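You operate a simulated robot arm through the tools that you are given. There is no shell and no other tool.

You are at the controls of a simulated robot arm. One attempt, no reset.

Task
Poke in the white tulip, then even it out with the purple one.
Fine: white at the red arrow; turn the side that the display then names to the arrow and lock before the second poke; the display ends on EVEN; leave the other tulips.

It is judged by the outcome, as a careful person would: the job done as asked, and still so three seconds after it is handed in. It fails if anything else is knocked over, pushed out of place, dropped, spilled or broken.

Robot
A 7-joint arm with a two-finger gripper, fixed in place. Base frame: the origin is on the floor under the middle of its stand, x ahead of it, y to its left, z up. Readings come in m, degrees, newtons and seconds.
With the tool pointing down near the work surface it reaches from about 0.34 to 0.72 m from the base axis. Its first joint turns from -66.0 to 66.0 degrees. Payload 2.45 kg.
The tool frame sits at the grasp point between the pads (the TCP): z along the fingers, y along the line on which they close. The tips reach 0.026 m beyond it. The gripper opens to 0.096 m; its body begins 0.069 m behind the TCP.
Orientation is that of the tool frame in the base frame, as [roll, pitch, yaw] about the fixed x, y, z axes, in that order (R = Rz(yaw) Ry(pitch) Rx(roll)). With the fingers straight down and closing along the base's y, the tool's x points along the base's -x, its y along +y and its z along -z.

Tools
- The arm moves only by the tool jog_arm. Its argument "targets" is a list of rows, each an object of numbers (a shift or turn left out is 0, a gripper value left out holds the last): "x", "y", "z": the shift along the tool's x, y, z in m; "ax", "ay", "az": the turn, a rotation vector about the tool's x, y, z in degrees. In form: [{"x": .., "y": .., "z": .., "ax": .., "ay": .., "az": ..}, ...]. A call has 1 to 20 rows; each row shifts and turns the commanded pose from where the row before left it, along the tool's axes as they then stand. "claw" is the closure, from 0 (fully open) to 1 (shut), set as the call begins (left out, the last holds). Rows are played at 5 a second. More than 0.05 m and 8.6 degrees between two rows, or a gripper value outside its range, and nothing of the call is played. A pose out of reach is approached as far as the arm can. The call stops where the force on the tool passes 70 N (or 10 N more than at its start, if that is more) or the arm is blocked; 0.2 s more then pass. The fingers move at their own pace (about 0.05 m/s each) and stop on an object; they squeeze with about 24 N. The grip force told is the motor's: it shows also when the fingers shut on nothing. Time passes only in rows, and 0.2 s behind the last, so rows that do not move let the fingers close. The reply holds the time, the measured pose of the TCP, the force on the tool along the base axes, the opening and the grip force, in the units named above and with some noise, with the torque about the TCP (base axes, N m) and any sound that the robot's microphone picked up.
- Cameras (640 x 400 px; columns grow to the right, rows downward): "scene" is fixed at [0.1753, -0.3827, 1.4492]; the picture's right is [0.75, -0.66, 0.00], its down [-0.33, -0.37, -0.87] and it looks along [0.57, 0.65, -0.50] (base axes); focal length 234 px, centre (320, 200). "wrist" rides on the gripper at [0.082, 0.003, -0.098] in the tool frame; the picture's right is [-0.04, 1.00, 0.00], its down [-0.73, -0.03, -0.68] and it looks along [-0.68, -0.03, 0.73] (tool axes); focal length 256 px, centre (320, 200). There is no depth. A picture from a camera that has moved, and an enlarged one, comes with that camera's place and axes in the base frame and with its lens. The place of the scene camera against the robot may be out by one fixed shift of up to 0.025 m in any direction.
- snapshot(camera): a new picture of that camera. The clock stands still meanwhile.
- close_up(camera, box): a new picture of the part [left, top, right, bottom] of that camera's present view, enlarged. The clock stands still meanwhile.
- hand_in(): hands the job in; it is judged then, once.

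Places have to be worked out from the pictures, the camera data and where the tool is seen. Open the gripper and draw the arm clear of the work before you hand the job in, unless the task says otherwise.

The tools are called as name(argument=value, ...) on one line, values as JSON. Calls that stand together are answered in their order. jog_arm: Moves the arm, as the interface text tells. Its arguments: {"type":"object","properties":{"targets":{"type":"array"},"claw":{"type":"number"}},"required":["targets"]} The other tools are called the same way: snapshot (camera) takes a picture; close_up (camera, box) takes an enlarged picture of a part of a camera's view; hand_in () hands the job in.

At the start:

```text
time: 0.0
position: [0.3287, -0.169, 1.3009]
ee_rot: [-180.0, 0.0, 180.0]
wrist_force: [-0.3, -0.3, -0.1]
wrist_torque: [0.01, -0.01, -0.01]
width: 0.0961
grasp_force: 0.1
```

scene: 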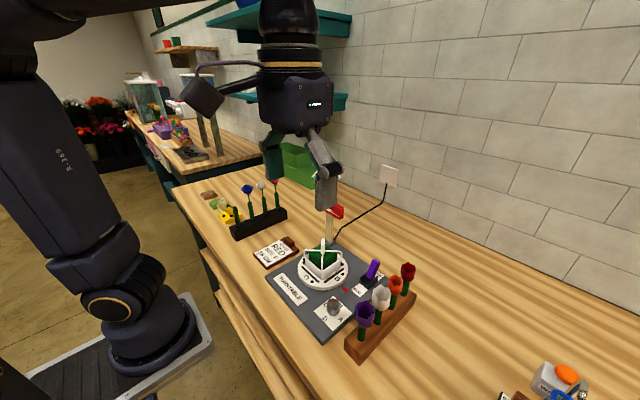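
wrist: 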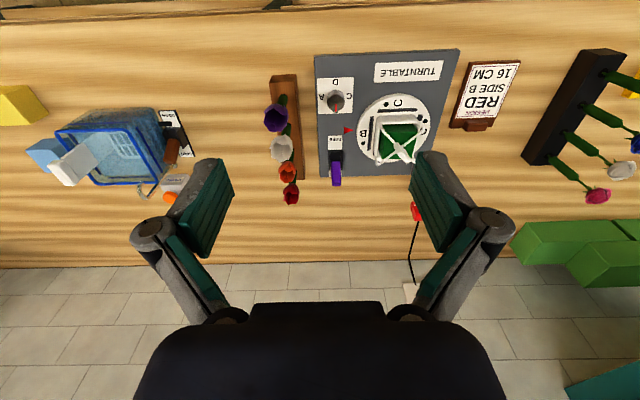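

I'll start by looking closely at the workplace from both cameras before moving anything.

close_up(camera="scene", box=[240, 180, 440, 370])

close_up(camera="wrist", box=[240, 30, 540, 220])

close_up(camera="scene", box=[270, 220, 390, 320])

```text
2.11 times, centred on (340, 275) of scene
camera zoom: at [0.1753, -0.3827, 1.4492], right [0.75, -0.66, 0.0], down [-0.33, -0.37, -0.87], along [0.57, 0.65, -0.5], focal length 493 px, centre (278, 42)
```

zoom: 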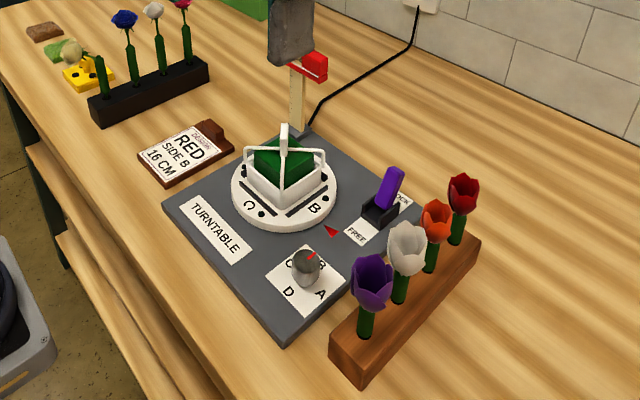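

```text
2.11 times, centred on (390, 125) of wrist
camera zoom: at [0.2458, -0.1663, 1.3987], right [0.04, 1.0, 0.0], down [0.73, -0.03, 0.68], along [0.68, -0.03, -0.73], focal length 539 px, centre (173, 358)
```

zoom: 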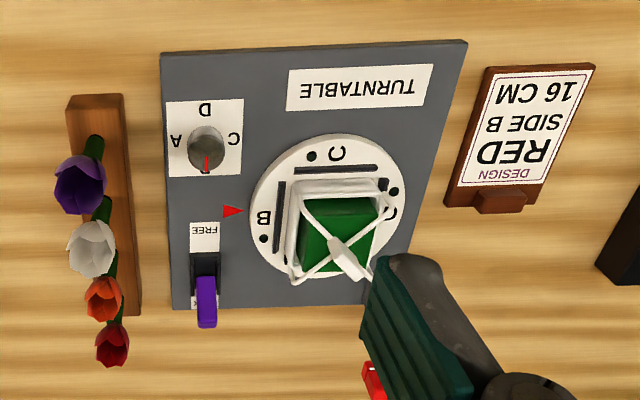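

```text
4.00 times, centred on (330, 270) of scene
camera zoom: at [0.1753, -0.3827, 1.4492], right [0.75, -0.66, 0.0], down [-0.33, -0.37, -0.87], along [0.57, 0.65, -0.5], focal length 937 px, centre (280, -80)
```

zoom: 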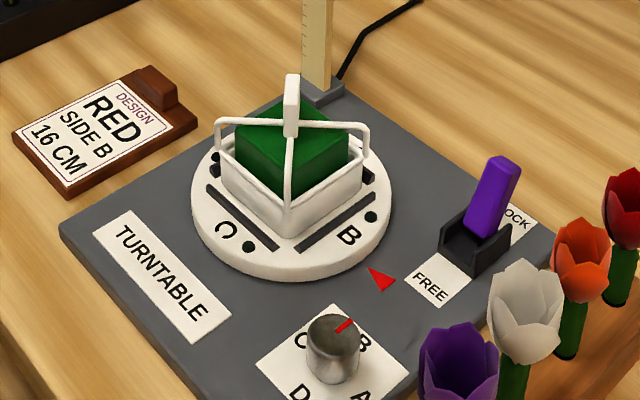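

The pictures show a foam block in a white basket on a turntable (B at the arrow, knob on B, lever apparently near LOCK), with the tulips in a wooden rack to the right. I'll move the arm sideways, high and clear, to see the turntable and find the display.

jog_arm(targets=[{"y": 0.04}, {"y": 0.04}, {"y": 0.04}, {"y": 0.03}], claw=0)

snapshot(camera="wrist")

snapshot(camera="scene")

```text
time: 1.0
position: [0.3284, -0.02, 1.3016]
ee_rot: [180.0, 0.0, -180.0]
wrist_force: [0.6, -0.1, 0.3]
wrist_torque: [-0.02, -0.01, 0.02]
width: 0.096
grasp_force: 0.1
```

```text
taken
camera wrist: at [0.2462, -0.0161, 1.3979], right [0.04, 1.0, 0.0], down [0.73, -0.03, 0.68], along [0.68, -0.03, -0.73], focal length 256 px, centre (320, 200)
```

wrist: 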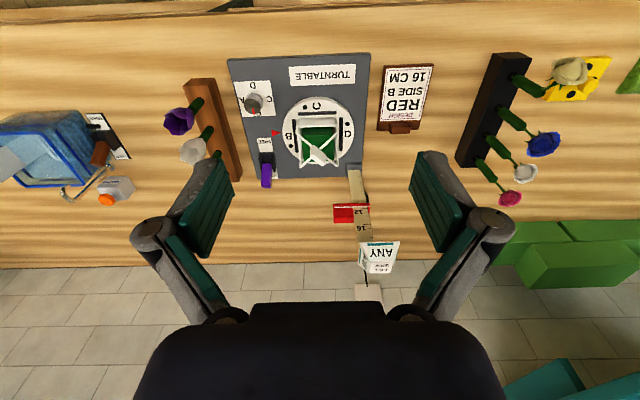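

```text
taken
```

scene: 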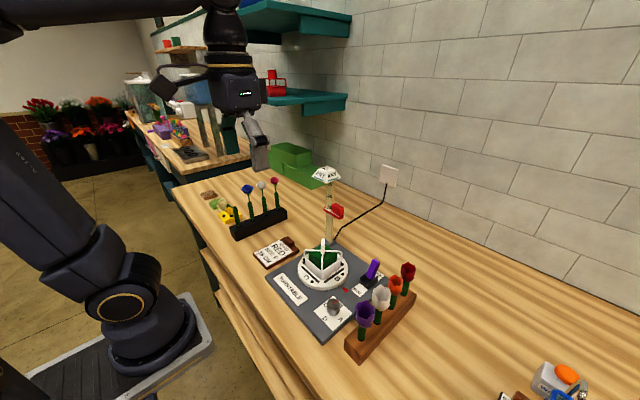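

Now the ruler post with its top display is visible; I'll enlarge it and the turntable.

close_up(camera="wrist", box=[320, 150, 420, 310])

close_up(camera="wrist", box=[220, 45, 380, 195])

close_up(camera="scene", box=[290, 155, 370, 215])

close_up(camera="scene", box=[335, 250, 425, 365])

close_up(camera="scene", box=[285, 225, 365, 305])

```text
2.50 times, centred on (370, 230) of wrist
camera zoom: at [0.2462, -0.0161, 1.3979], right [0.04, 1.0, 0.0], down [0.73, -0.03, 0.68], along [0.68, -0.03, -0.73], focal length 640 px, centre (195, 125)
```

zoom: 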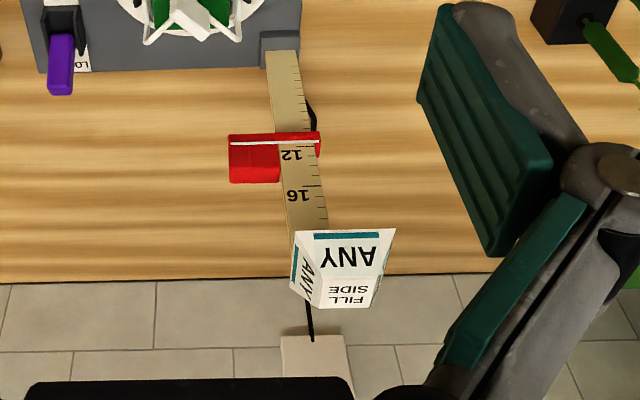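

```text
2.67 times, centred on (300, 120) of wrist
camera zoom: at [0.2462, -0.0161, 1.3979], right [0.04, 1.0, 0.0], down [0.73, -0.03, 0.68], along [0.68, -0.03, -0.73], focal length 683 px, centre (373, 413)
```

zoom: 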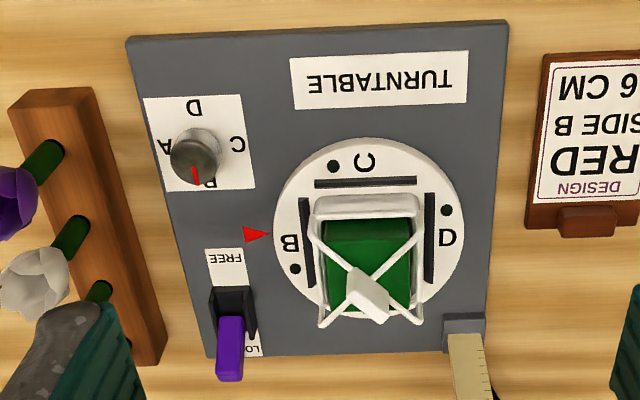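

```text
6.67 times, centred on (330, 185) of scene
camera zoom: at [0.1753, -0.3827, 1.4492], right [0.75, -0.66, 0.0], down [-0.33, -0.37, -0.87], along [0.57, 0.65, -0.5], focal length 1561 px, centre (253, 300)
```

zoom: 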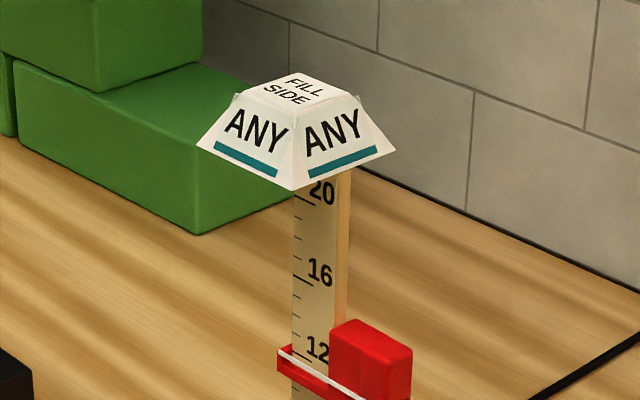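

```text
3.48 times, centred on (380, 308) of scene
camera zoom: at [0.1753, -0.3827, 1.4492], right [0.75, -0.66, 0.0], down [-0.33, -0.37, -0.87], along [0.57, 0.65, -0.5], focal length 815 px, centre (111, -174)
```

zoom: 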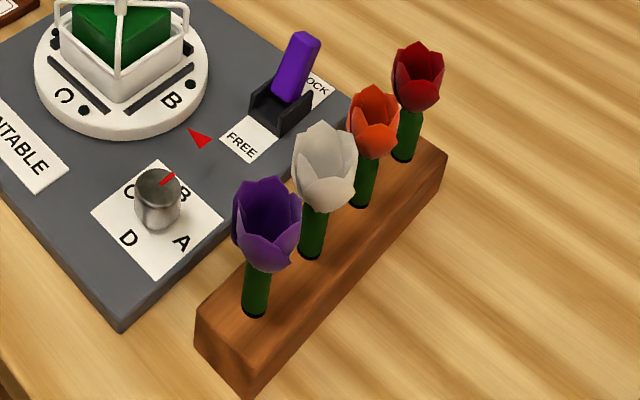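

```text
5.00 times, centred on (325, 265) of scene
camera zoom: at [0.1753, -0.3827, 1.4492], right [0.75, -0.66, 0.0], down [-0.33, -0.37, -0.87], along [0.57, 0.65, -0.5], focal length 1171 px, centre (295, -125)
```

zoom: 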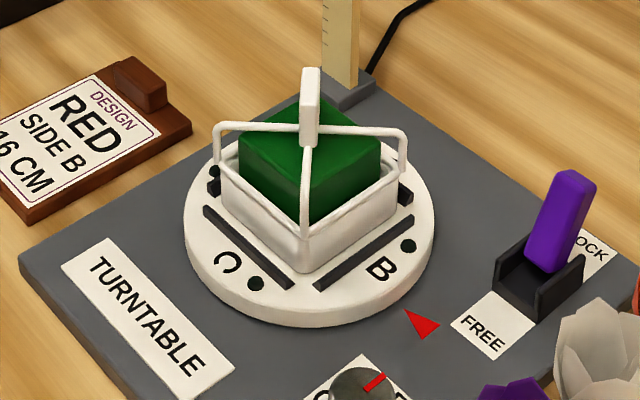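

The display reads "FILL SIDE: ANY", B faces the arrow and the lever leans to LOCK. Triangulating puts the arrow tip near (0.503, -0.108, 0.914). I'll lower the arm, staying well back from everything, for better measurements.

jog_arm(targets=[{"z": 0.04, "y": -0.02}, {"z": 0.04, "y": -0.02}, {"z": 0.04, "y": -0.02}, {"z": 0.03, "y": -0.01}, {}])

snapshot(camera="wrist")

close_up(camera="wrist", box=[200, 0, 440, 150])

```text
time: 2.2
position: [0.3286, -0.089, 1.1502]
ee_rot: [-179.9, 0.0, -179.9]
wrist_force: [0.1, 0.1, 0.4]
wrist_torque: [0.01, -0.02, 0.01]
width: 0.0959
grasp_force: 0.1
```

```text
taken
camera wrist: at [0.2461, -0.0857, 1.2472], right [0.04, 1.0, 0.0], down [0.73, -0.03, 0.68], along [0.68, -0.03, -0.73], focal length 256 px, centre (320, 200)
```

wrist: 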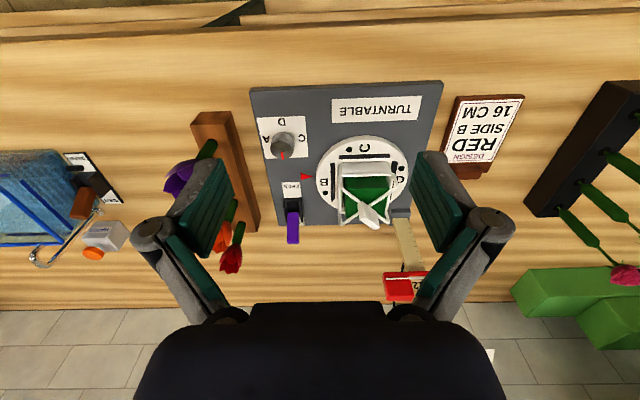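

```text
2.67 times, centred on (320, 75) of wrist
camera zoom: at [0.2461, -0.0857, 1.2472], right [0.04, 1.0, 0.0], down [0.73, -0.03, 0.68], along [0.68, -0.03, -0.73], focal length 683 px, centre (320, 533)
```

zoom: 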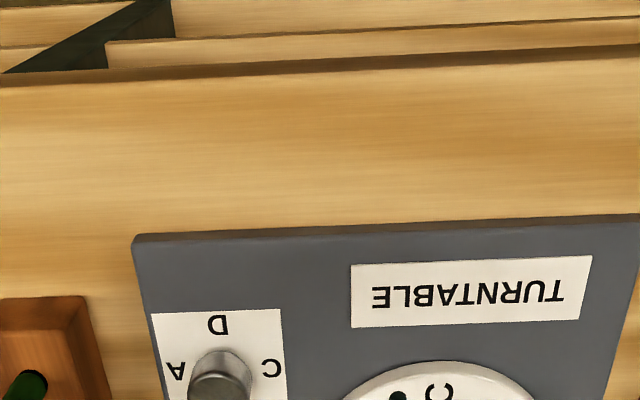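

Now a closer look at the turntable and rack from this height, for measurements.

close_up(camera="wrist", box=[250, 120, 420, 240])

close_up(camera="wrist", box=[150, 100, 310, 280])

```text
3.33 times, centred on (335, 180) of wrist
camera zoom: at [0.2461, -0.0857, 1.2472], right [0.04, 1.0, 0.0], down [0.73, -0.03, 0.68], along [0.68, -0.03, -0.73], focal length 853 px, centre (270, 267)
```

zoom: 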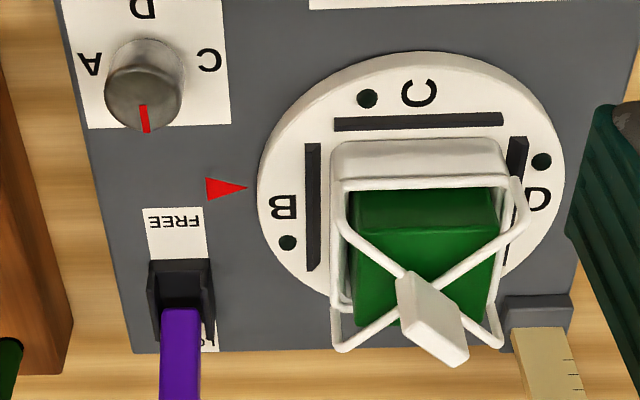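

```text
2.22 times, centred on (230, 190) of wrist
camera zoom: at [0.2461, -0.0857, 1.2472], right [0.04, 1.0, 0.0], down [0.73, -0.03, 0.68], along [0.68, -0.03, -0.73], focal length 569 px, centre (520, 222)
```

zoom: 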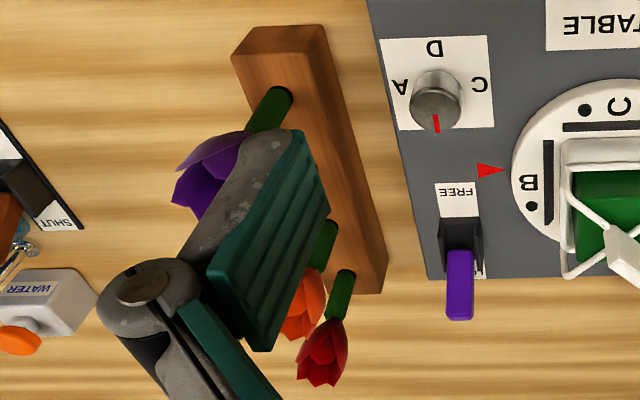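

Plate top is about z=0.914, turntable centre about (0.503, -0.028), foam top about 0.98, white tulip about (0.48, -0.242) and purple about (0.42, -0.241). I'll shift right to see the tulips between the fingers.

jog_arm(targets=[{"y": -0.04}, {"y": -0.04}, {"y": -0.04}, {"y": -0.03}, {}])

snapshot(camera="wrist")

close_up(camera="wrist", box=[250, 100, 410, 250])

```text
time: 3.4
position: [0.327, -0.2391, 1.1501]
ee_rot: [180.0, -0.1, -180.0]
wrist_force: [-0.6, -0.7, 0.6]
wrist_torque: [0.0, -0.01, 0.02]
width: 0.0959
grasp_force: 0.0
```

```text
taken
camera wrist: at [0.2463, -0.2357, 1.2476], right [0.04, 1.0, 0.0], down [0.73, -0.03, 0.68], along [0.68, -0.03, -0.73], focal length 256 px, centre (320, 200)
```

wrist: 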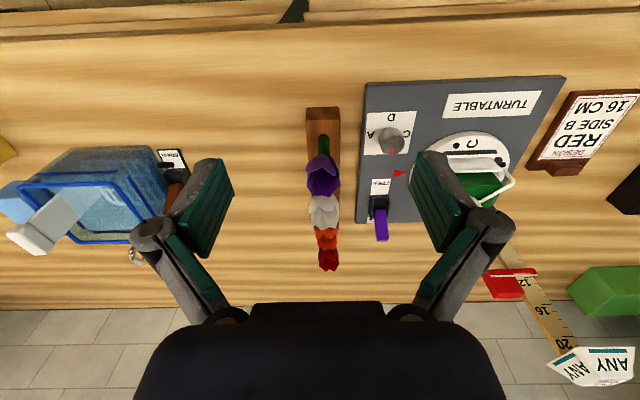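

```text
2.67 times, centred on (330, 175) of wrist
camera zoom: at [0.2463, -0.2357, 1.2476], right [0.04, 1.0, 0.0], down [0.73, -0.03, 0.68], along [0.68, -0.03, -0.73], focal length 683 px, centre (293, 267)
```

zoom: 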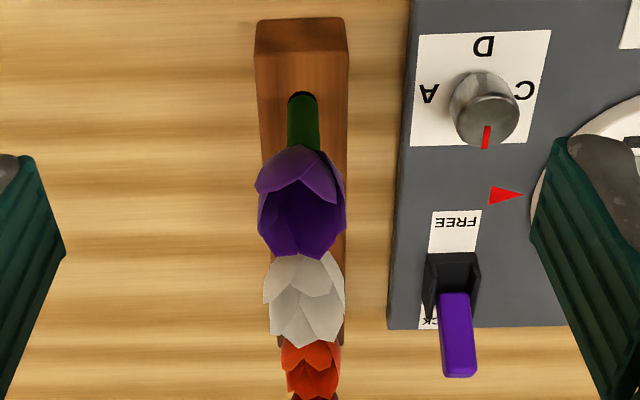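

The tulips line up along x at y≈-0.242 with ~0.056 m spacing; the lever leans toward LOCK at (0.59, -0.142). I'll yaw the tool by +90° (base) to look at the basket's B side and check that this orientation, which I want for poking, is reachable.

jog_arm(targets=[{"az": -7.5}, {"az": -7.5}, {"az": -7.5}, {"az": -7.5}, {"az": -7.5}, {"az": -7.5}, {"az": -7.5}, {"az": -7.5}, {"az": -7.5}, {"az": -7.5}, {"az": -7.5}, {"az": -7.5}, {}])

jog_arm(targets=[{"y": -0.04}, {"y": -0.04}, {"y": -0.04}, {"y": -0.04}, {"y": -0.016}, {}])

snapshot(camera="wrist")

snapshot(camera="scene")

```text
time: 6.2
position: [0.3276, -0.24, 1.1506]
ee_rot: [-180.0, 0.0, -90.0]
wrist_force: [0.6, -0.2, 0.5]
wrist_torque: [0.0, -0.02, 0.0]
width: 0.0959
grasp_force: 0.1
```

```text
time: 7.6
position: [0.5064, -0.2384, 1.1508]
ee_rot: [180.0, 0.0, -90.0]
wrist_force: [-0.1, 0.5, 0.0]
wrist_torque: [-0.01, 0.0, -0.02]
width: 0.096
grasp_force: 0.1
```

```text
taken
camera wrist: at [0.5032, -0.32, 1.2481], right [-1.0, 0.04, 0.0], down [0.03, 0.73, 0.68], along [0.03, 0.68, -0.73], focal length 256 px, centre (320, 200)
```

wrist: 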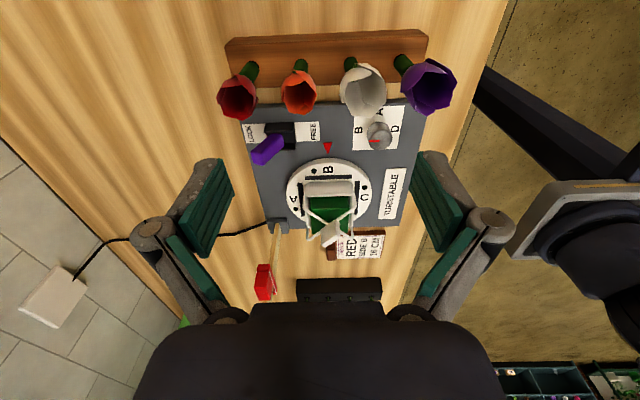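

```text
taken
```

scene: 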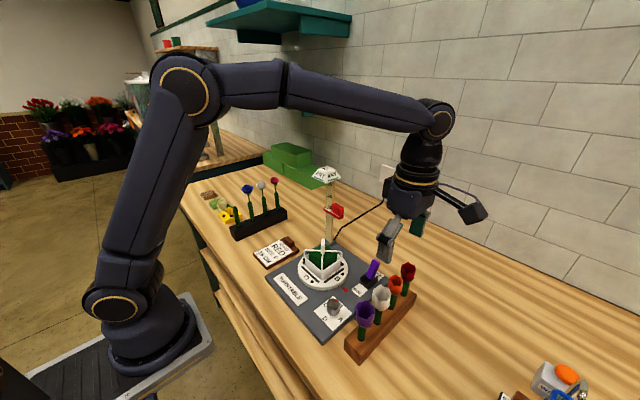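

The yaw works and both the rack and basket are in view. I'll zoom in on each from here.

close_up(camera="wrist", box=[270, 140, 390, 250])

close_up(camera="wrist", box=[210, 20, 470, 130])

close_up(camera="wrist", box=[240, 95, 430, 175])

close_up(camera="scene", box=[290, 230, 360, 295])

```text
3.64 times, centred on (330, 195) of wrist
camera zoom: at [0.5032, -0.32, 1.2481], right [-1.0, 0.04, 0.0], down [0.03, 0.73, 0.68], along [0.03, 0.68, -0.73], focal length 931 px, centre (284, 218)
```

zoom: 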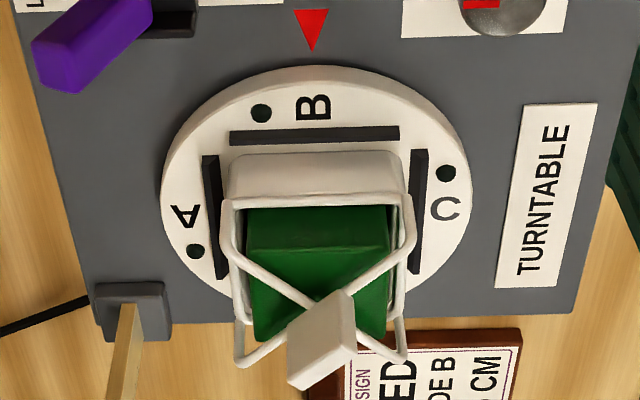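

```text
2.46 times, centred on (340, 75) of wrist
camera zoom: at [0.5032, -0.32, 1.2481], right [-1.0, 0.04, 0.0], down [0.03, 0.73, 0.68], along [0.03, 0.68, -0.73], focal length 630 px, centre (271, 508)
```

zoom: 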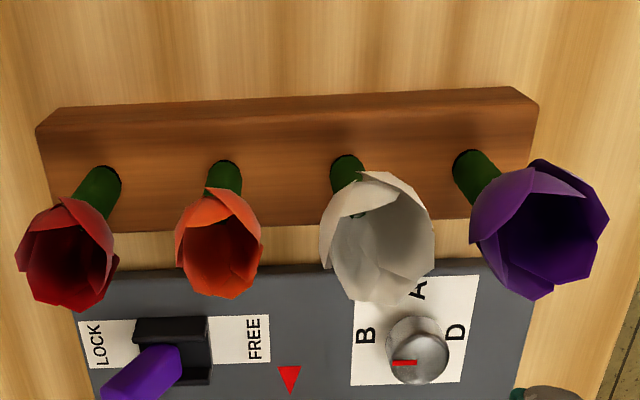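

```text
3.37 times, centred on (335, 135) of wrist
camera zoom: at [0.5032, -0.32, 1.2481], right [-1.0, 0.04, 0.0], down [0.03, 0.73, 0.68], along [0.03, 0.68, -0.73], focal length 862 px, centre (270, 419)
```

zoom: 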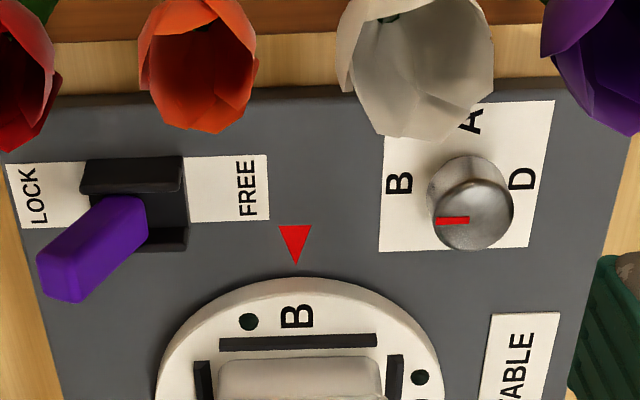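

```text
6.15 times, centred on (325, 262) of scene
camera zoom: at [0.1753, -0.3827, 1.4492], right [0.75, -0.66, 0.0], down [-0.33, -0.37, -0.87], along [0.57, 0.65, -0.5], focal length 1441 px, centre (289, -185)
```

zoom: 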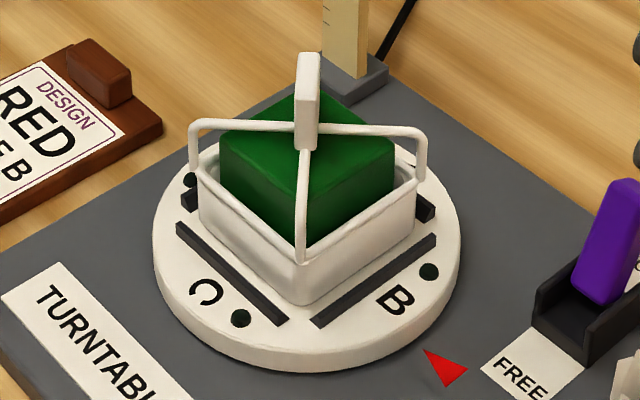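

From this view: turntable centre ≈(0.502, -0.026), foam top z≈0.981 with half width ≈0.028, handle bars flat at z≈0.99, and a grip plate along the (1,1) diagonal up to z≈1.03. I'll take a steeper view from nearer to refine the opening on the B side.

jog_arm(targets=[{"x": -0.04, "z": -0.01}, {"x": -0.04, "z": -0.01}, {"x": -0.03, "z": -0.01}, {}, {}])

close_up(camera="wrist", box=[265, 80, 395, 200])

snapshot(camera="wrist")

```text
time: 8.8
position: [0.5033, -0.1301, 1.183]
ee_rot: [179.9, 0.1, -90.0]
wrist_force: [-0.8, 0.4, -0.4]
wrist_torque: [0.01, 0.0, -0.01]
width: 0.0959
grasp_force: 0.2
```

```text
3.33 times, centred on (330, 140) of wrist
camera zoom: at [0.4999, -0.2122, 1.2802], right [-1.0, 0.04, 0.0], down [0.03, 0.73, 0.68], along [0.03, 0.68, -0.73], focal length 853 px, centre (287, 400)
```

zoom: 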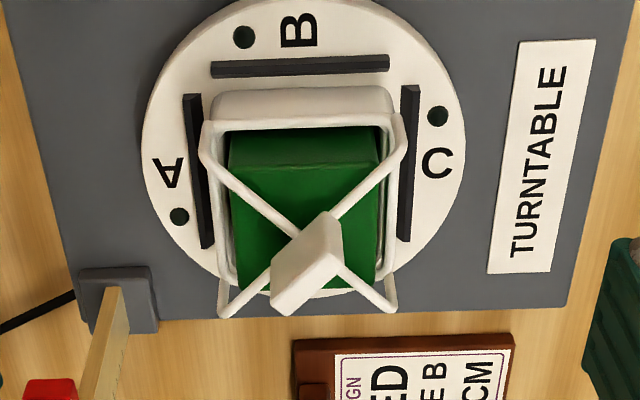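

```text
taken
camera wrist: at [0.4999, -0.2122, 1.2802], right [-1.0, 0.04, 0.0], down [0.03, 0.73, 0.68], along [0.03, 0.68, -0.73], focal length 256 px, centre (320, 200)
```

wrist: 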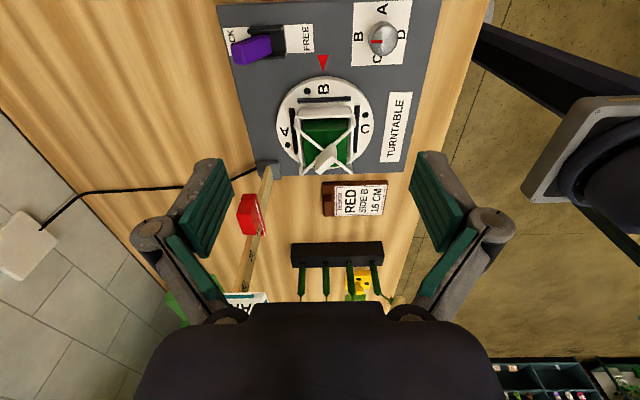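

Foam centre now ≈(0.501, -0.0265), half width 0.028; the clear spot for a stem on the arrow side is about (0.504, -0.047). I'll rotate the tool back to close along y and go above the white tulip to check alignment.

jog_arm(targets=[{"az": 7.5}, {"az": 7.5}, {"az": 7.5}, {"az": 7.5}, {"az": 7.5}, {"az": 7.5}, {"az": 7.5}, {"az": 7.5}, {"az": 7.5}, {"az": 7.5}, {"az": 7.5}, {"az": 7.5}, {"x": 0.0315, "y": -0.031}, {"y": -0.04}, {"y": -0.04}, {"z": 0.033}, {}, {}])

snapshot(camera="wrist")

close_up(camera="wrist", box=[240, 0, 400, 180])

close_up(camera="scene", box=[330, 200, 450, 340])

```text
time: 12.6
position: [0.4733, -0.2385, 1.1475]
ee_rot: [-179.9, 0.0, -179.9]
wrist_force: [0.8, 0.5, -0.6]
wrist_torque: [-0.01, -0.02, 0.0]
width: 0.0961
grasp_force: 0.1
```

```text
taken
camera wrist: at [0.3906, -0.2363, 1.245], right [0.04, 1.0, 0.0], down [0.73, -0.03, 0.68], along [0.68, -0.03, -0.73], focal length 256 px, centre (320, 200)
```

wrist: 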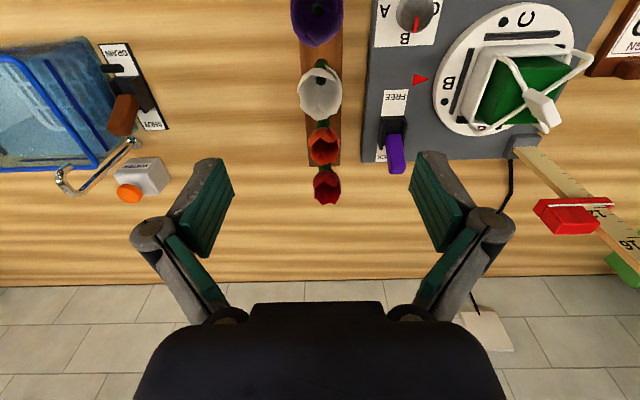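

```text
2.22 times, centred on (320, 90) of wrist
camera zoom: at [0.3906, -0.2363, 1.245], right [0.04, 1.0, 0.0], down [0.73, -0.03, 0.68], along [0.68, -0.03, -0.73], focal length 569 px, centre (320, 444)
```

zoom: 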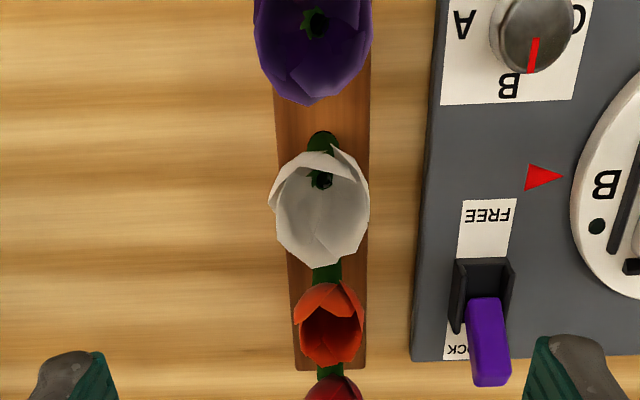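

```text
2.86 times, centred on (390, 270) of scene
camera zoom: at [0.1753, -0.3827, 1.4492], right [0.75, -0.66, 0.0], down [-0.33, -0.37, -0.87], along [0.57, 0.65, -0.5], focal length 669 px, centre (120, 0)
```

zoom: 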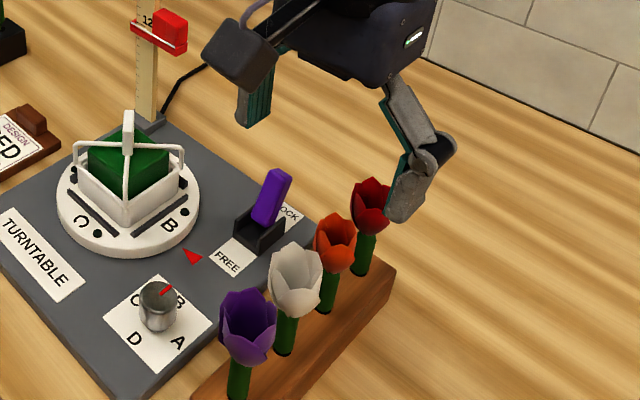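

White's axis is ≈(0.471, -0.239), 1–2 mm off the tool axis in x. I'll descend with the fingers open to TCP z≈1.005 around the white head and look before closing.

jog_arm(targets=[{"x": 0.0015, "z": 0.03}, {"z": 0.03}, {"z": 0.03}, {"z": 0.03}, {"z": 0.0225}, {}, {}])

snapshot(camera="wrist")

close_up(camera="scene", box=[320, 230, 440, 350])

```text
time: 14.2
position: [0.4709, -0.2418, 1.0071]
ee_rot: [-180.0, 0.0, -179.9]
wrist_force: [-0.1, 0.5, 0.3]
wrist_torque: [0.0, 0.03, 0.01]
width: 0.096
grasp_force: 0.1
```

```text
taken
camera wrist: at [0.3878, -0.2385, 1.1037], right [0.04, 1.0, 0.0], down [0.73, -0.03, 0.68], along [0.68, -0.03, -0.73], focal length 256 px, centre (320, 200)
```

wrist: 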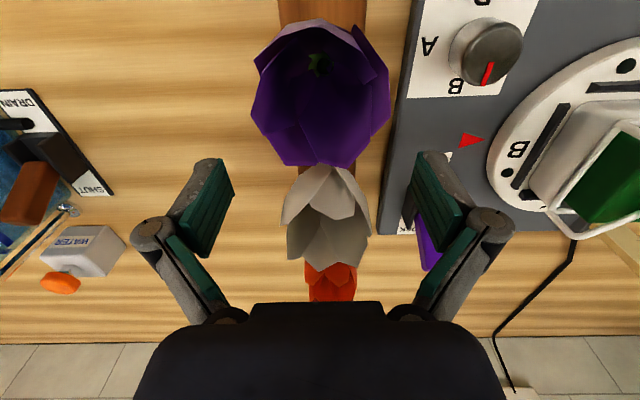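

```text
3.33 times, centred on (380, 290) of scene
camera zoom: at [0.1753, -0.3827, 1.4492], right [0.75, -0.66, 0.0], down [-0.33, -0.37, -0.87], along [0.57, 0.65, -0.5], focal length 781 px, centre (120, -100)
```

zoom: 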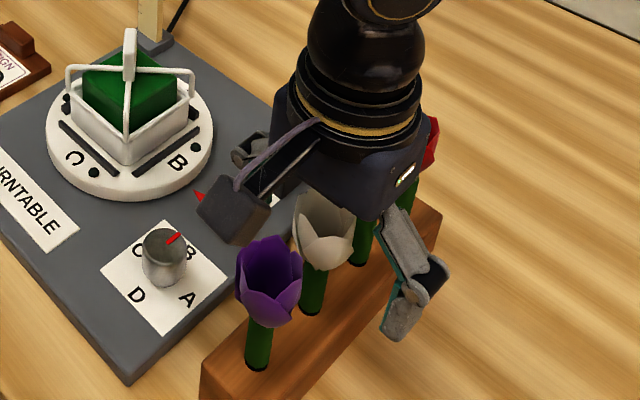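

No contact on descent, and the head is centred between the pads. I'll close on it and hold still while the fingers settle.

jog_arm(targets=[{}, {}, {}, {}, {}, {}, {}, {}], claw=1)

snapshot(camera="wrist")

```text
time: 16.0
position: [0.4697, -0.2414, 1.007]
ee_rot: [-179.9, 0.0, -180.0]
wrist_force: [0.6, -0.4, 2.0]
wrist_torque: [-0.02, -0.05, 0.02]
width: 0.0387
grasp_force: 23.8
```

```text
taken
camera wrist: at [0.3878, -0.2386, 1.104], right [0.04, 1.0, 0.0], down [0.73, -0.03, 0.68], along [0.68, -0.03, -0.73], focal length 256 px, centre (320, 200)
```

wrist: 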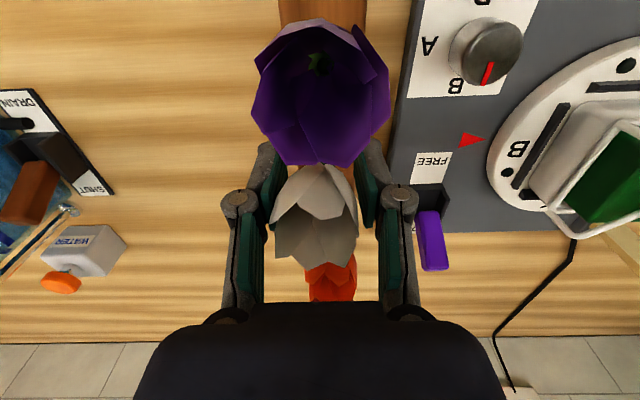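

The head is gripped at 38.7 mm width. I'll lift straight up, slowly at first.

jog_arm(targets=[{"z": -0.01}, {"z": -0.015}, {"z": -0.02}, {"z": -0.025}, {"z": -0.03}, {"z": -0.03}, {"z": -0.02}, {}])

snapshot(camera="wrist")

close_up(camera="scene", box=[320, 170, 460, 350])

```text
time: 17.8
position: [0.4712, -0.2399, 1.156]
ee_rot: [180.0, -0.1, 180.0]
wrist_force: [-0.1, 0.9, 0.2]
wrist_torque: [-0.01, -0.03, -0.01]
width: 0.0386
grasp_force: 24.4
```

```text
taken
camera wrist: at [0.3888, -0.2373, 1.2535], right [0.04, 1.0, 0.0], down [0.73, -0.03, 0.68], along [0.68, -0.03, -0.73], focal length 256 px, centre (320, 200)
```

wrist: 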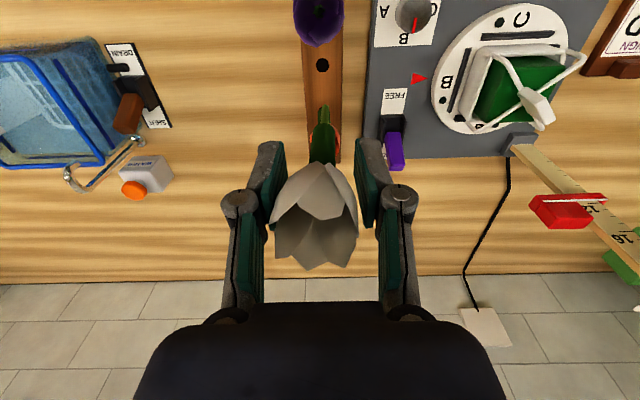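

```text
2.22 times, centred on (390, 260) of scene
camera zoom: at [0.1753, -0.3827, 1.4492], right [0.75, -0.66, 0.0], down [-0.33, -0.37, -0.87], along [0.57, 0.65, -0.5], focal length 520 px, centre (164, 67)
```

zoom: 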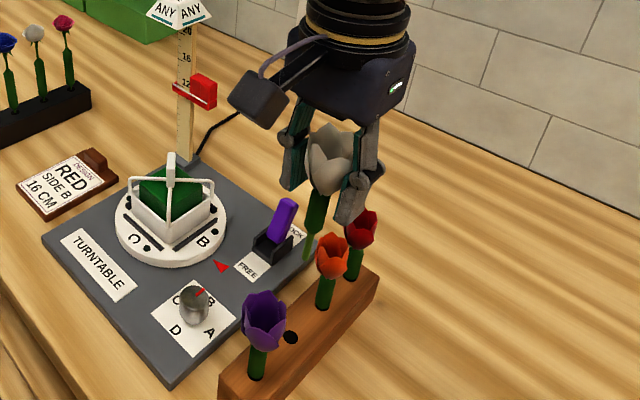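

The white tulip is out of its hole and the others stand undisturbed. I'll zoom in to measure where the stem tip is relative to the tool.

close_up(camera="wrist", box=[260, 40, 380, 200])

close_up(camera="scene", box=[370, 200, 430, 290])

```text
2.50 times, centred on (320, 120) of wrist
camera zoom: at [0.3888, -0.2373, 1.2535], right [0.04, 1.0, 0.0], down [0.73, -0.03, 0.68], along [0.68, -0.03, -0.73], focal length 640 px, centre (320, 400)
```

zoom: 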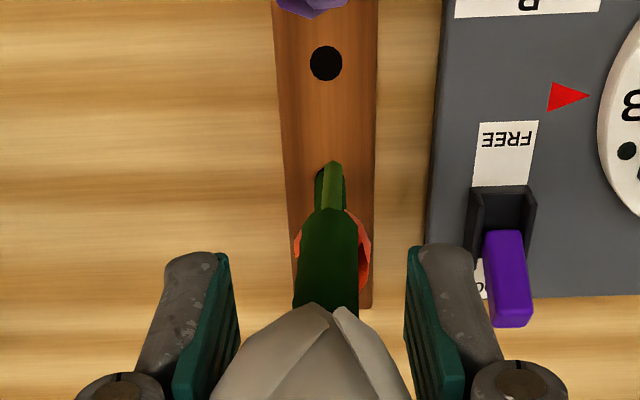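

```text
4.44 times, centred on (400, 245) of scene
camera zoom: at [0.1753, -0.3827, 1.4492], right [0.75, -0.66, 0.0], down [-0.33, -0.37, -0.87], along [0.57, 0.65, -0.5], focal length 1041 px, centre (-36, 0)
```

zoom: 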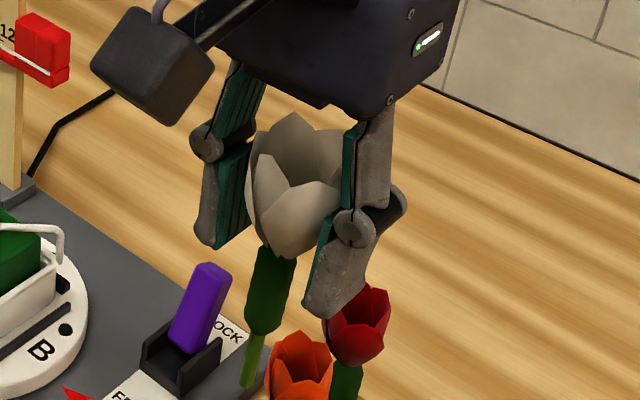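

The stem has a thick sleeve and a thin pick (~31 mm); the tip is ~97 mm below the TCP and the sleeve bottom ~66 mm below. I'll yaw the tool 90° (fingers along x) and carry it over the arrow side of the foam at a safe height.

jog_arm(targets=[{"az": -7.5, "z": -0.005}, {"az": -7.5, "z": -0.005}, {"az": -7.5, "z": -0.005}, {"az": -7.5}, {"az": -7.5}, {"az": -7.5}, {"az": -7.5}, {"az": -7.5}, {"az": -7.5}, {"az": -7.5}, {"az": -7.5}, {"az": -7.5}, {}])

jog_arm(targets=[{"y": -0.0125, "x": -0.03}, {"y": -0.012, "x": -0.035}, {"y": -0.012, "x": -0.035}, {"x": -0.035}, {"x": -0.035}, {"x": -0.0222}, {}, {}])

snapshot(camera="wrist")

close_up(camera="wrist", box=[255, 0, 385, 200])

close_up(camera="scene", box=[280, 150, 400, 300])

```text
time: 20.6
position: [0.4703, -0.2399, 1.1713]
ee_rot: [-180.0, 0.1, -89.9]
wrist_force: [0.0, -0.4, 0.8]
wrist_torque: [0.01, -0.02, 0.0]
width: 0.0382
grasp_force: 23.8
```

```text
time: 22.4
position: [0.506, -0.047, 1.1704]
ee_rot: [179.9, 0.0, -89.9]
wrist_force: [-0.6, -0.5, -0.5]
wrist_torque: [0.0, -0.02, -0.05]
width: 0.0384
grasp_force: 24.6
```

```text
taken
camera wrist: at [0.5022, -0.1278, 1.2674], right [-1.0, 0.04, 0.0], down [0.03, 0.73, 0.68], along [0.03, 0.68, -0.73], focal length 256 px, centre (320, 200)
```

wrist: 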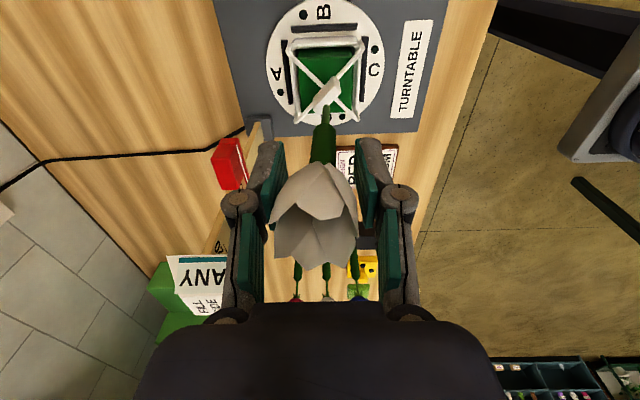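

```text
2.00 times, centred on (320, 100) of wrist
camera zoom: at [0.5022, -0.1278, 1.2674], right [-1.0, 0.04, 0.0], down [0.03, 0.73, 0.68], along [0.03, 0.68, -0.73], focal length 512 px, centre (320, 400)
```

zoom: 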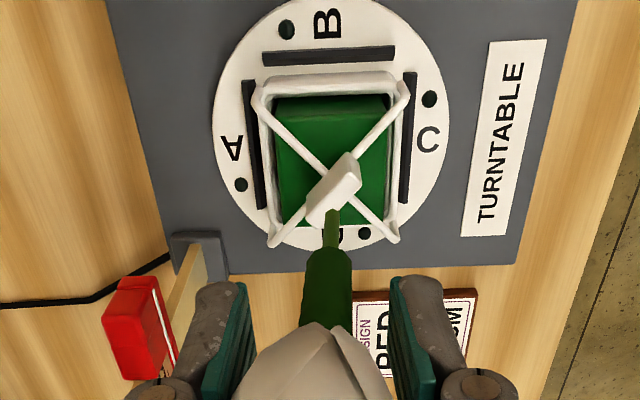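

```text
2.67 times, centred on (340, 225) of scene
camera zoom: at [0.1753, -0.3827, 1.4492], right [0.75, -0.66, 0.0], down [-0.33, -0.37, -0.87], along [0.57, 0.65, -0.5], focal length 624 px, centre (267, 133)
```

zoom: 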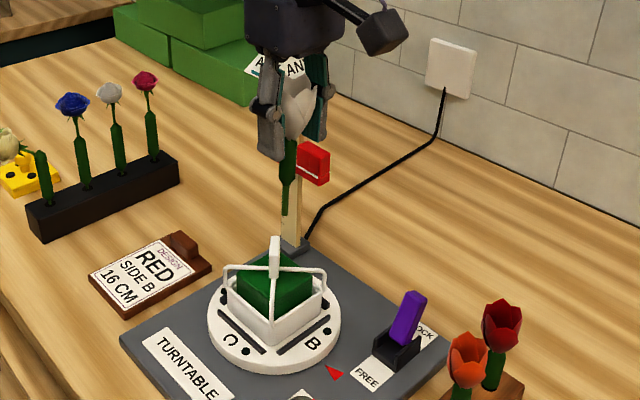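

The tip is over the arrow side; relative to the foam centre it's about (+2, -17) mm. I'll nudge it ~4.5 mm outward, lower until the tip is about 1–2 cm above the foam, and check again.

jog_arm(targets=[{"x": 0.0045, "y": -0.0015}, {"z": 0.02}, {"z": 0.02}, {"z": 0.02}, {"z": 0.008}, {}, {}])

close_up(camera="wrist", box=[255, 0, 385, 200])

close_up(camera="scene", box=[290, 210, 370, 300])

```text
time: 24.0
position: [0.51, -0.0516, 1.1033]
ee_rot: [179.9, 0.1, -90.0]
wrist_force: [0.4, 1.1, -0.3]
wrist_torque: [-0.03, -0.02, -0.02]
width: 0.0382
grasp_force: 24.1
```

```text
2.00 times, centred on (320, 100) of wrist
camera zoom: at [0.5056, -0.1335, 1.2004], right [-1.0, 0.04, 0.0], down [0.03, 0.73, 0.68], along [0.03, 0.68, -0.73], focal length 512 px, centre (320, 400)
```

zoom: 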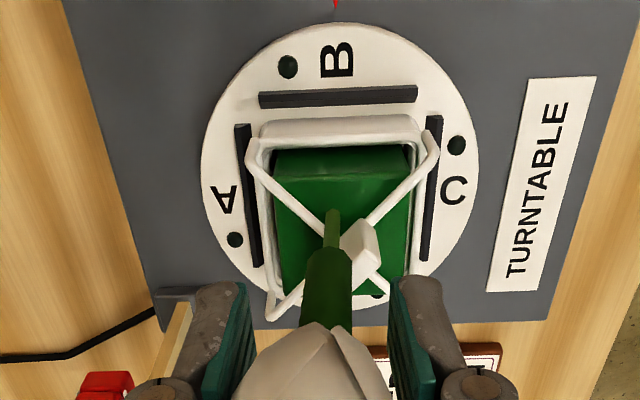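

```text
4.44 times, centred on (330, 255) of scene
camera zoom: at [0.1753, -0.3827, 1.4492], right [0.75, -0.66, 0.0], down [-0.33, -0.37, -0.87], along [0.57, 0.65, -0.5], focal length 1041 px, centre (276, -44)
```

zoom: 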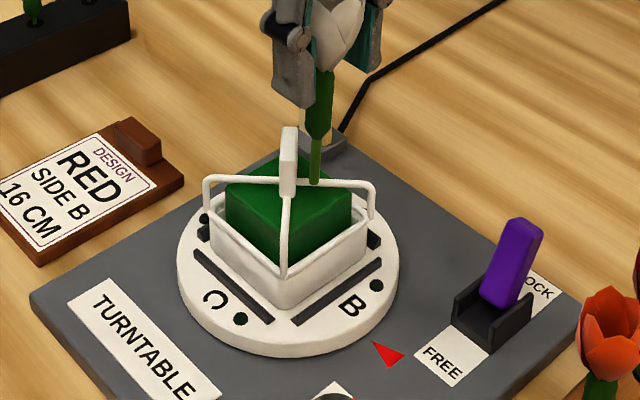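

Tip is ~2.5 cm above the foam top. The two views disagree by a few mm on how far inside the edge it would land, so I'll zoom in more.

close_up(camera="scene", box=[310, 230, 350, 270])

close_up(camera="wrist", box=[285, 50, 385, 150])

```text
10.00 times, centred on (330, 250) of scene
camera zoom: at [0.1753, -0.3827, 1.4492], right [0.75, -0.66, 0.0], down [-0.33, -0.37, -0.87], along [0.57, 0.65, -0.5], focal length 2342 px, centre (220, -300)
```

zoom: 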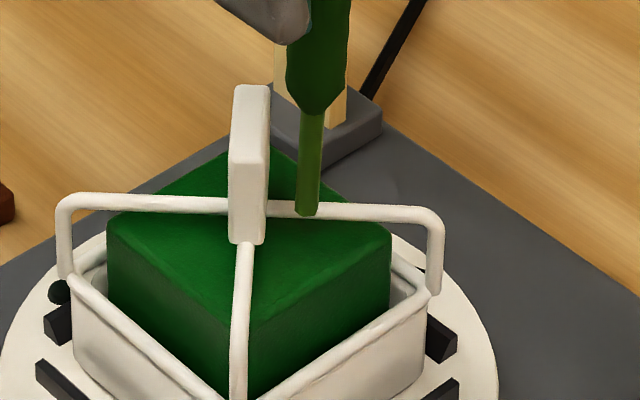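

```text
4.00 times, centred on (335, 100) of wrist
camera zoom: at [0.5056, -0.1335, 1.2004], right [-1.0, 0.04, 0.0], down [0.03, 0.73, 0.68], along [0.03, 0.68, -0.73], focal length 1024 px, centre (260, 600)
```

zoom: 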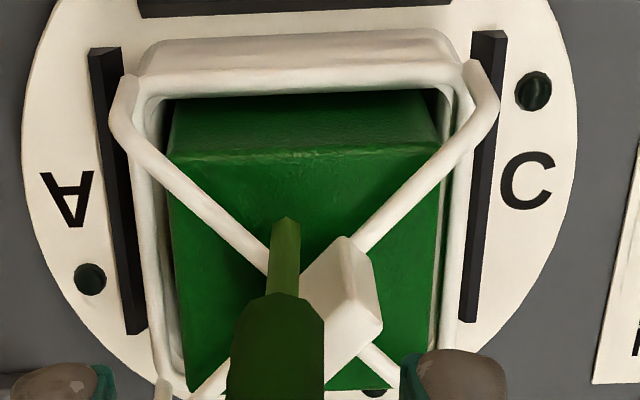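

Combining both views, the tip is ~17 mm above the foam and will land ~7 mm inside the arrow-side edge, about (+3, -20) mm from the centre, clear of the bars and the grip plate. I'll go down slowly until the pick has entered ~1 cm and check forces.

jog_arm(targets=[{"z": 0.006}, {"z": 0.006}, {"z": 0.004}, {"z": 0.004}, {"z": 0.004}, {"z": 0.004}, {}])

close_up(camera="scene", box=[305, 220, 355, 270])

close_up(camera="wrist", box=[270, 50, 390, 170])

```text
time: 25.6
position: [0.5083, -0.0527, 1.0749]
ee_rot: [179.9, 0.0, -89.9]
wrist_force: [-1.3, 0.6, 4.1]
wrist_torque: [0.04, 0.13, 0.05]
width: 0.0408
grasp_force: 24.3
```

```text
8.00 times, centred on (330, 245) of scene
camera zoom: at [0.1751, -0.3827, 1.4493], right [0.75, -0.66, 0.0], down [-0.33, -0.37, -0.87], along [0.57, 0.65, -0.5], focal length 1874 px, centre (240, -160)
```

zoom: 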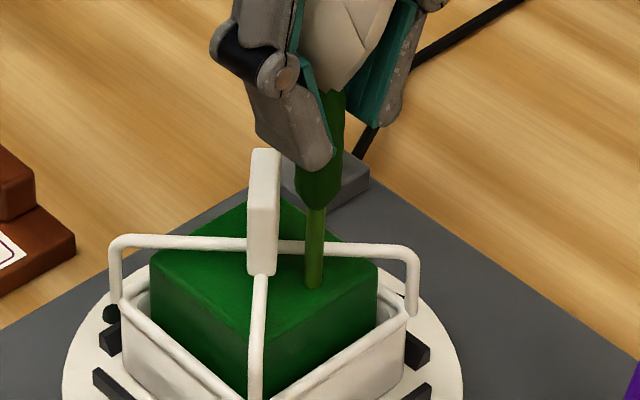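

```text
3.33 times, centred on (330, 110) of wrist
camera zoom: at [0.5048, -0.1343, 1.1713], right [-1.0, 0.04, 0.0], down [0.03, 0.73, 0.68], along [0.03, 0.68, -0.73], focal length 853 px, centre (287, 500)
```

zoom: 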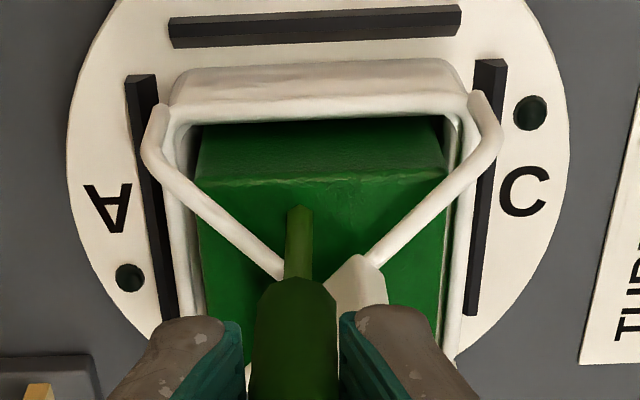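

The pick's full length is still visible, so it barely entered; the force is 4 N and the flower seems to have slid up ~9 mm in the pads. I'll press a few more millimetres and watch force and slip.

jog_arm(targets=[{"z": 0.003}, {"z": 0.003}, {}])

close_up(camera="scene", box=[305, 220, 355, 270])

close_up(camera="wrist", box=[250, 50, 390, 290])

```text
time: 26.4
position: [0.509, -0.0529, 1.0687]
ee_rot: [-180.0, 0.1, -90.0]
wrist_force: [-0.4, 0.6, 4.4]
wrist_torque: [0.0, 0.06, 0.02]
width: 0.0359
grasp_force: 24.1
```

```text
8.00 times, centred on (330, 245) of scene
camera zoom: at [0.1752, -0.3827, 1.4492], right [0.75, -0.66, 0.0], down [-0.33, -0.37, -0.87], along [0.57, 0.65, -0.5], focal length 1874 px, centre (240, -160)
```

zoom: 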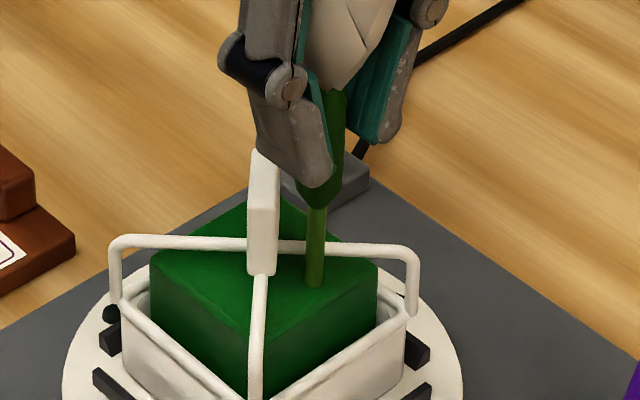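

```text
1.67 times, centred on (320, 170) of wrist
camera zoom: at [0.5051, -0.1343, 1.1661], right [-1.0, 0.04, 0.0], down [0.03, 0.73, 0.68], along [0.03, 0.68, -0.73], focal length 427 px, centre (320, 250)
```

zoom: 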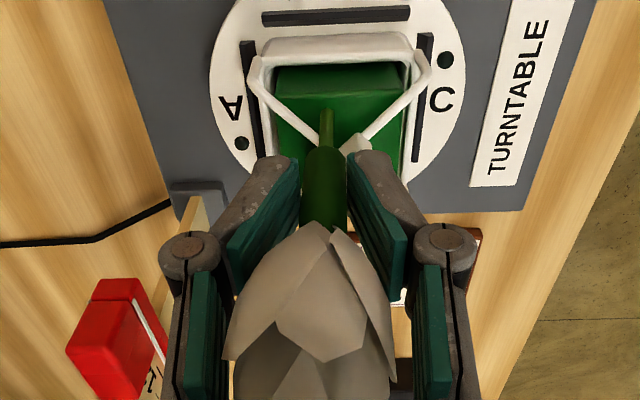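

The fingers are adaptive and wedge on the tapered head, so it slips at ~4.4 N. A deeper, palm-backed grip should push properly; to keep the fingers clear of the diagonal grip plate I'll lift slightly and turn the closing axis parallel to that plate.

jog_arm(targets=[{"z": -0.006}, {"z": -0.008}, {"z": -0.008}, {"az": -7.5}, {"az": -7.5}, {"az": -7.5}, {"az": -7.5}, {"az": -7.5}, {"az": -7.5}, {}, {}])

close_up(camera="scene", box=[295, 200, 365, 270])

close_up(camera="wrist", box=[250, 0, 390, 240])

snapshot(camera="wrist")

```text
time: 28.8
position: [0.51, -0.052, 1.0909]
ee_rot: [180.0, 0.1, -44.9]
wrist_force: [-0.3, 0.1, 0.3]
wrist_torque: [-0.02, 0.0, 0.03]
width: 0.0356
grasp_force: 24.0
```

```text
5.71 times, centred on (330, 235) of scene
camera zoom: at [0.1753, -0.3827, 1.4492], right [0.75, -0.66, 0.0], down [-0.33, -0.37, -0.87], along [0.57, 0.65, -0.5], focal length 1338 px, centre (263, 0)
```

zoom: 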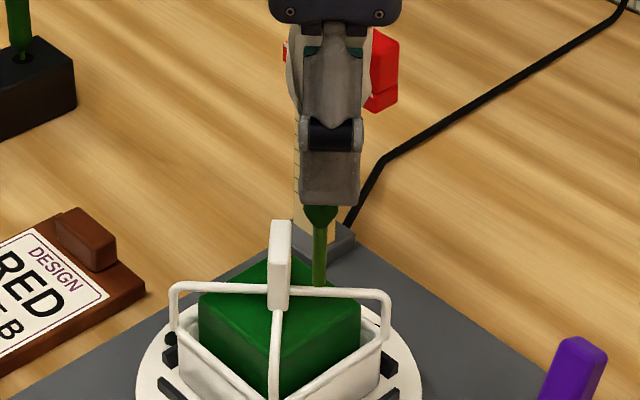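

```text
1.67 times, centred on (320, 120) of wrist
camera zoom: at [0.5644, -0.1122, 1.1883], right [-0.73, -0.68, 0.0], down [-0.5, 0.54, 0.68], along [-0.46, 0.5, -0.73], focal length 427 px, centre (320, 333)
```

zoom: 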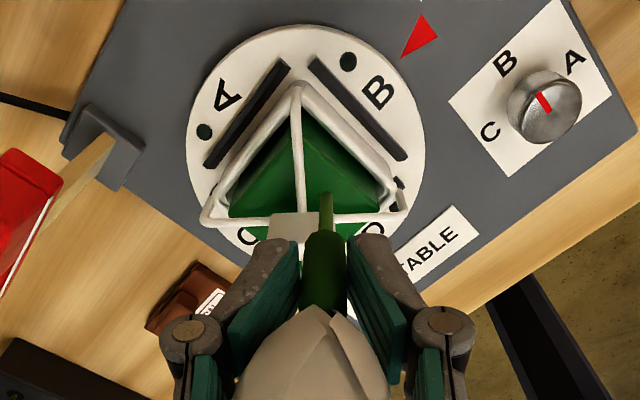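

```text
taken
camera wrist: at [0.5644, -0.1122, 1.1883], right [-0.73, -0.68, 0.0], down [-0.5, 0.54, 0.68], along [-0.46, 0.5, -0.73], focal length 256 px, centre (320, 200)
```

wrist: 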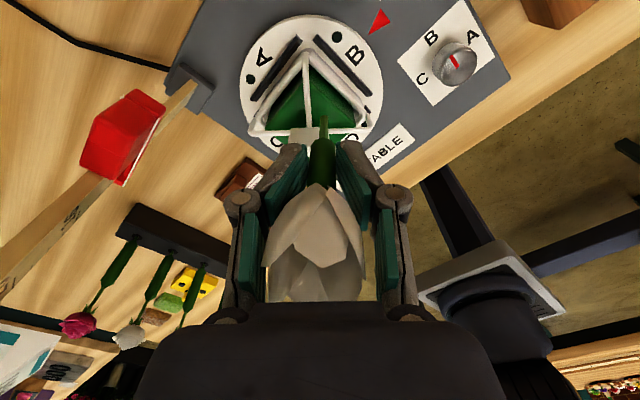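

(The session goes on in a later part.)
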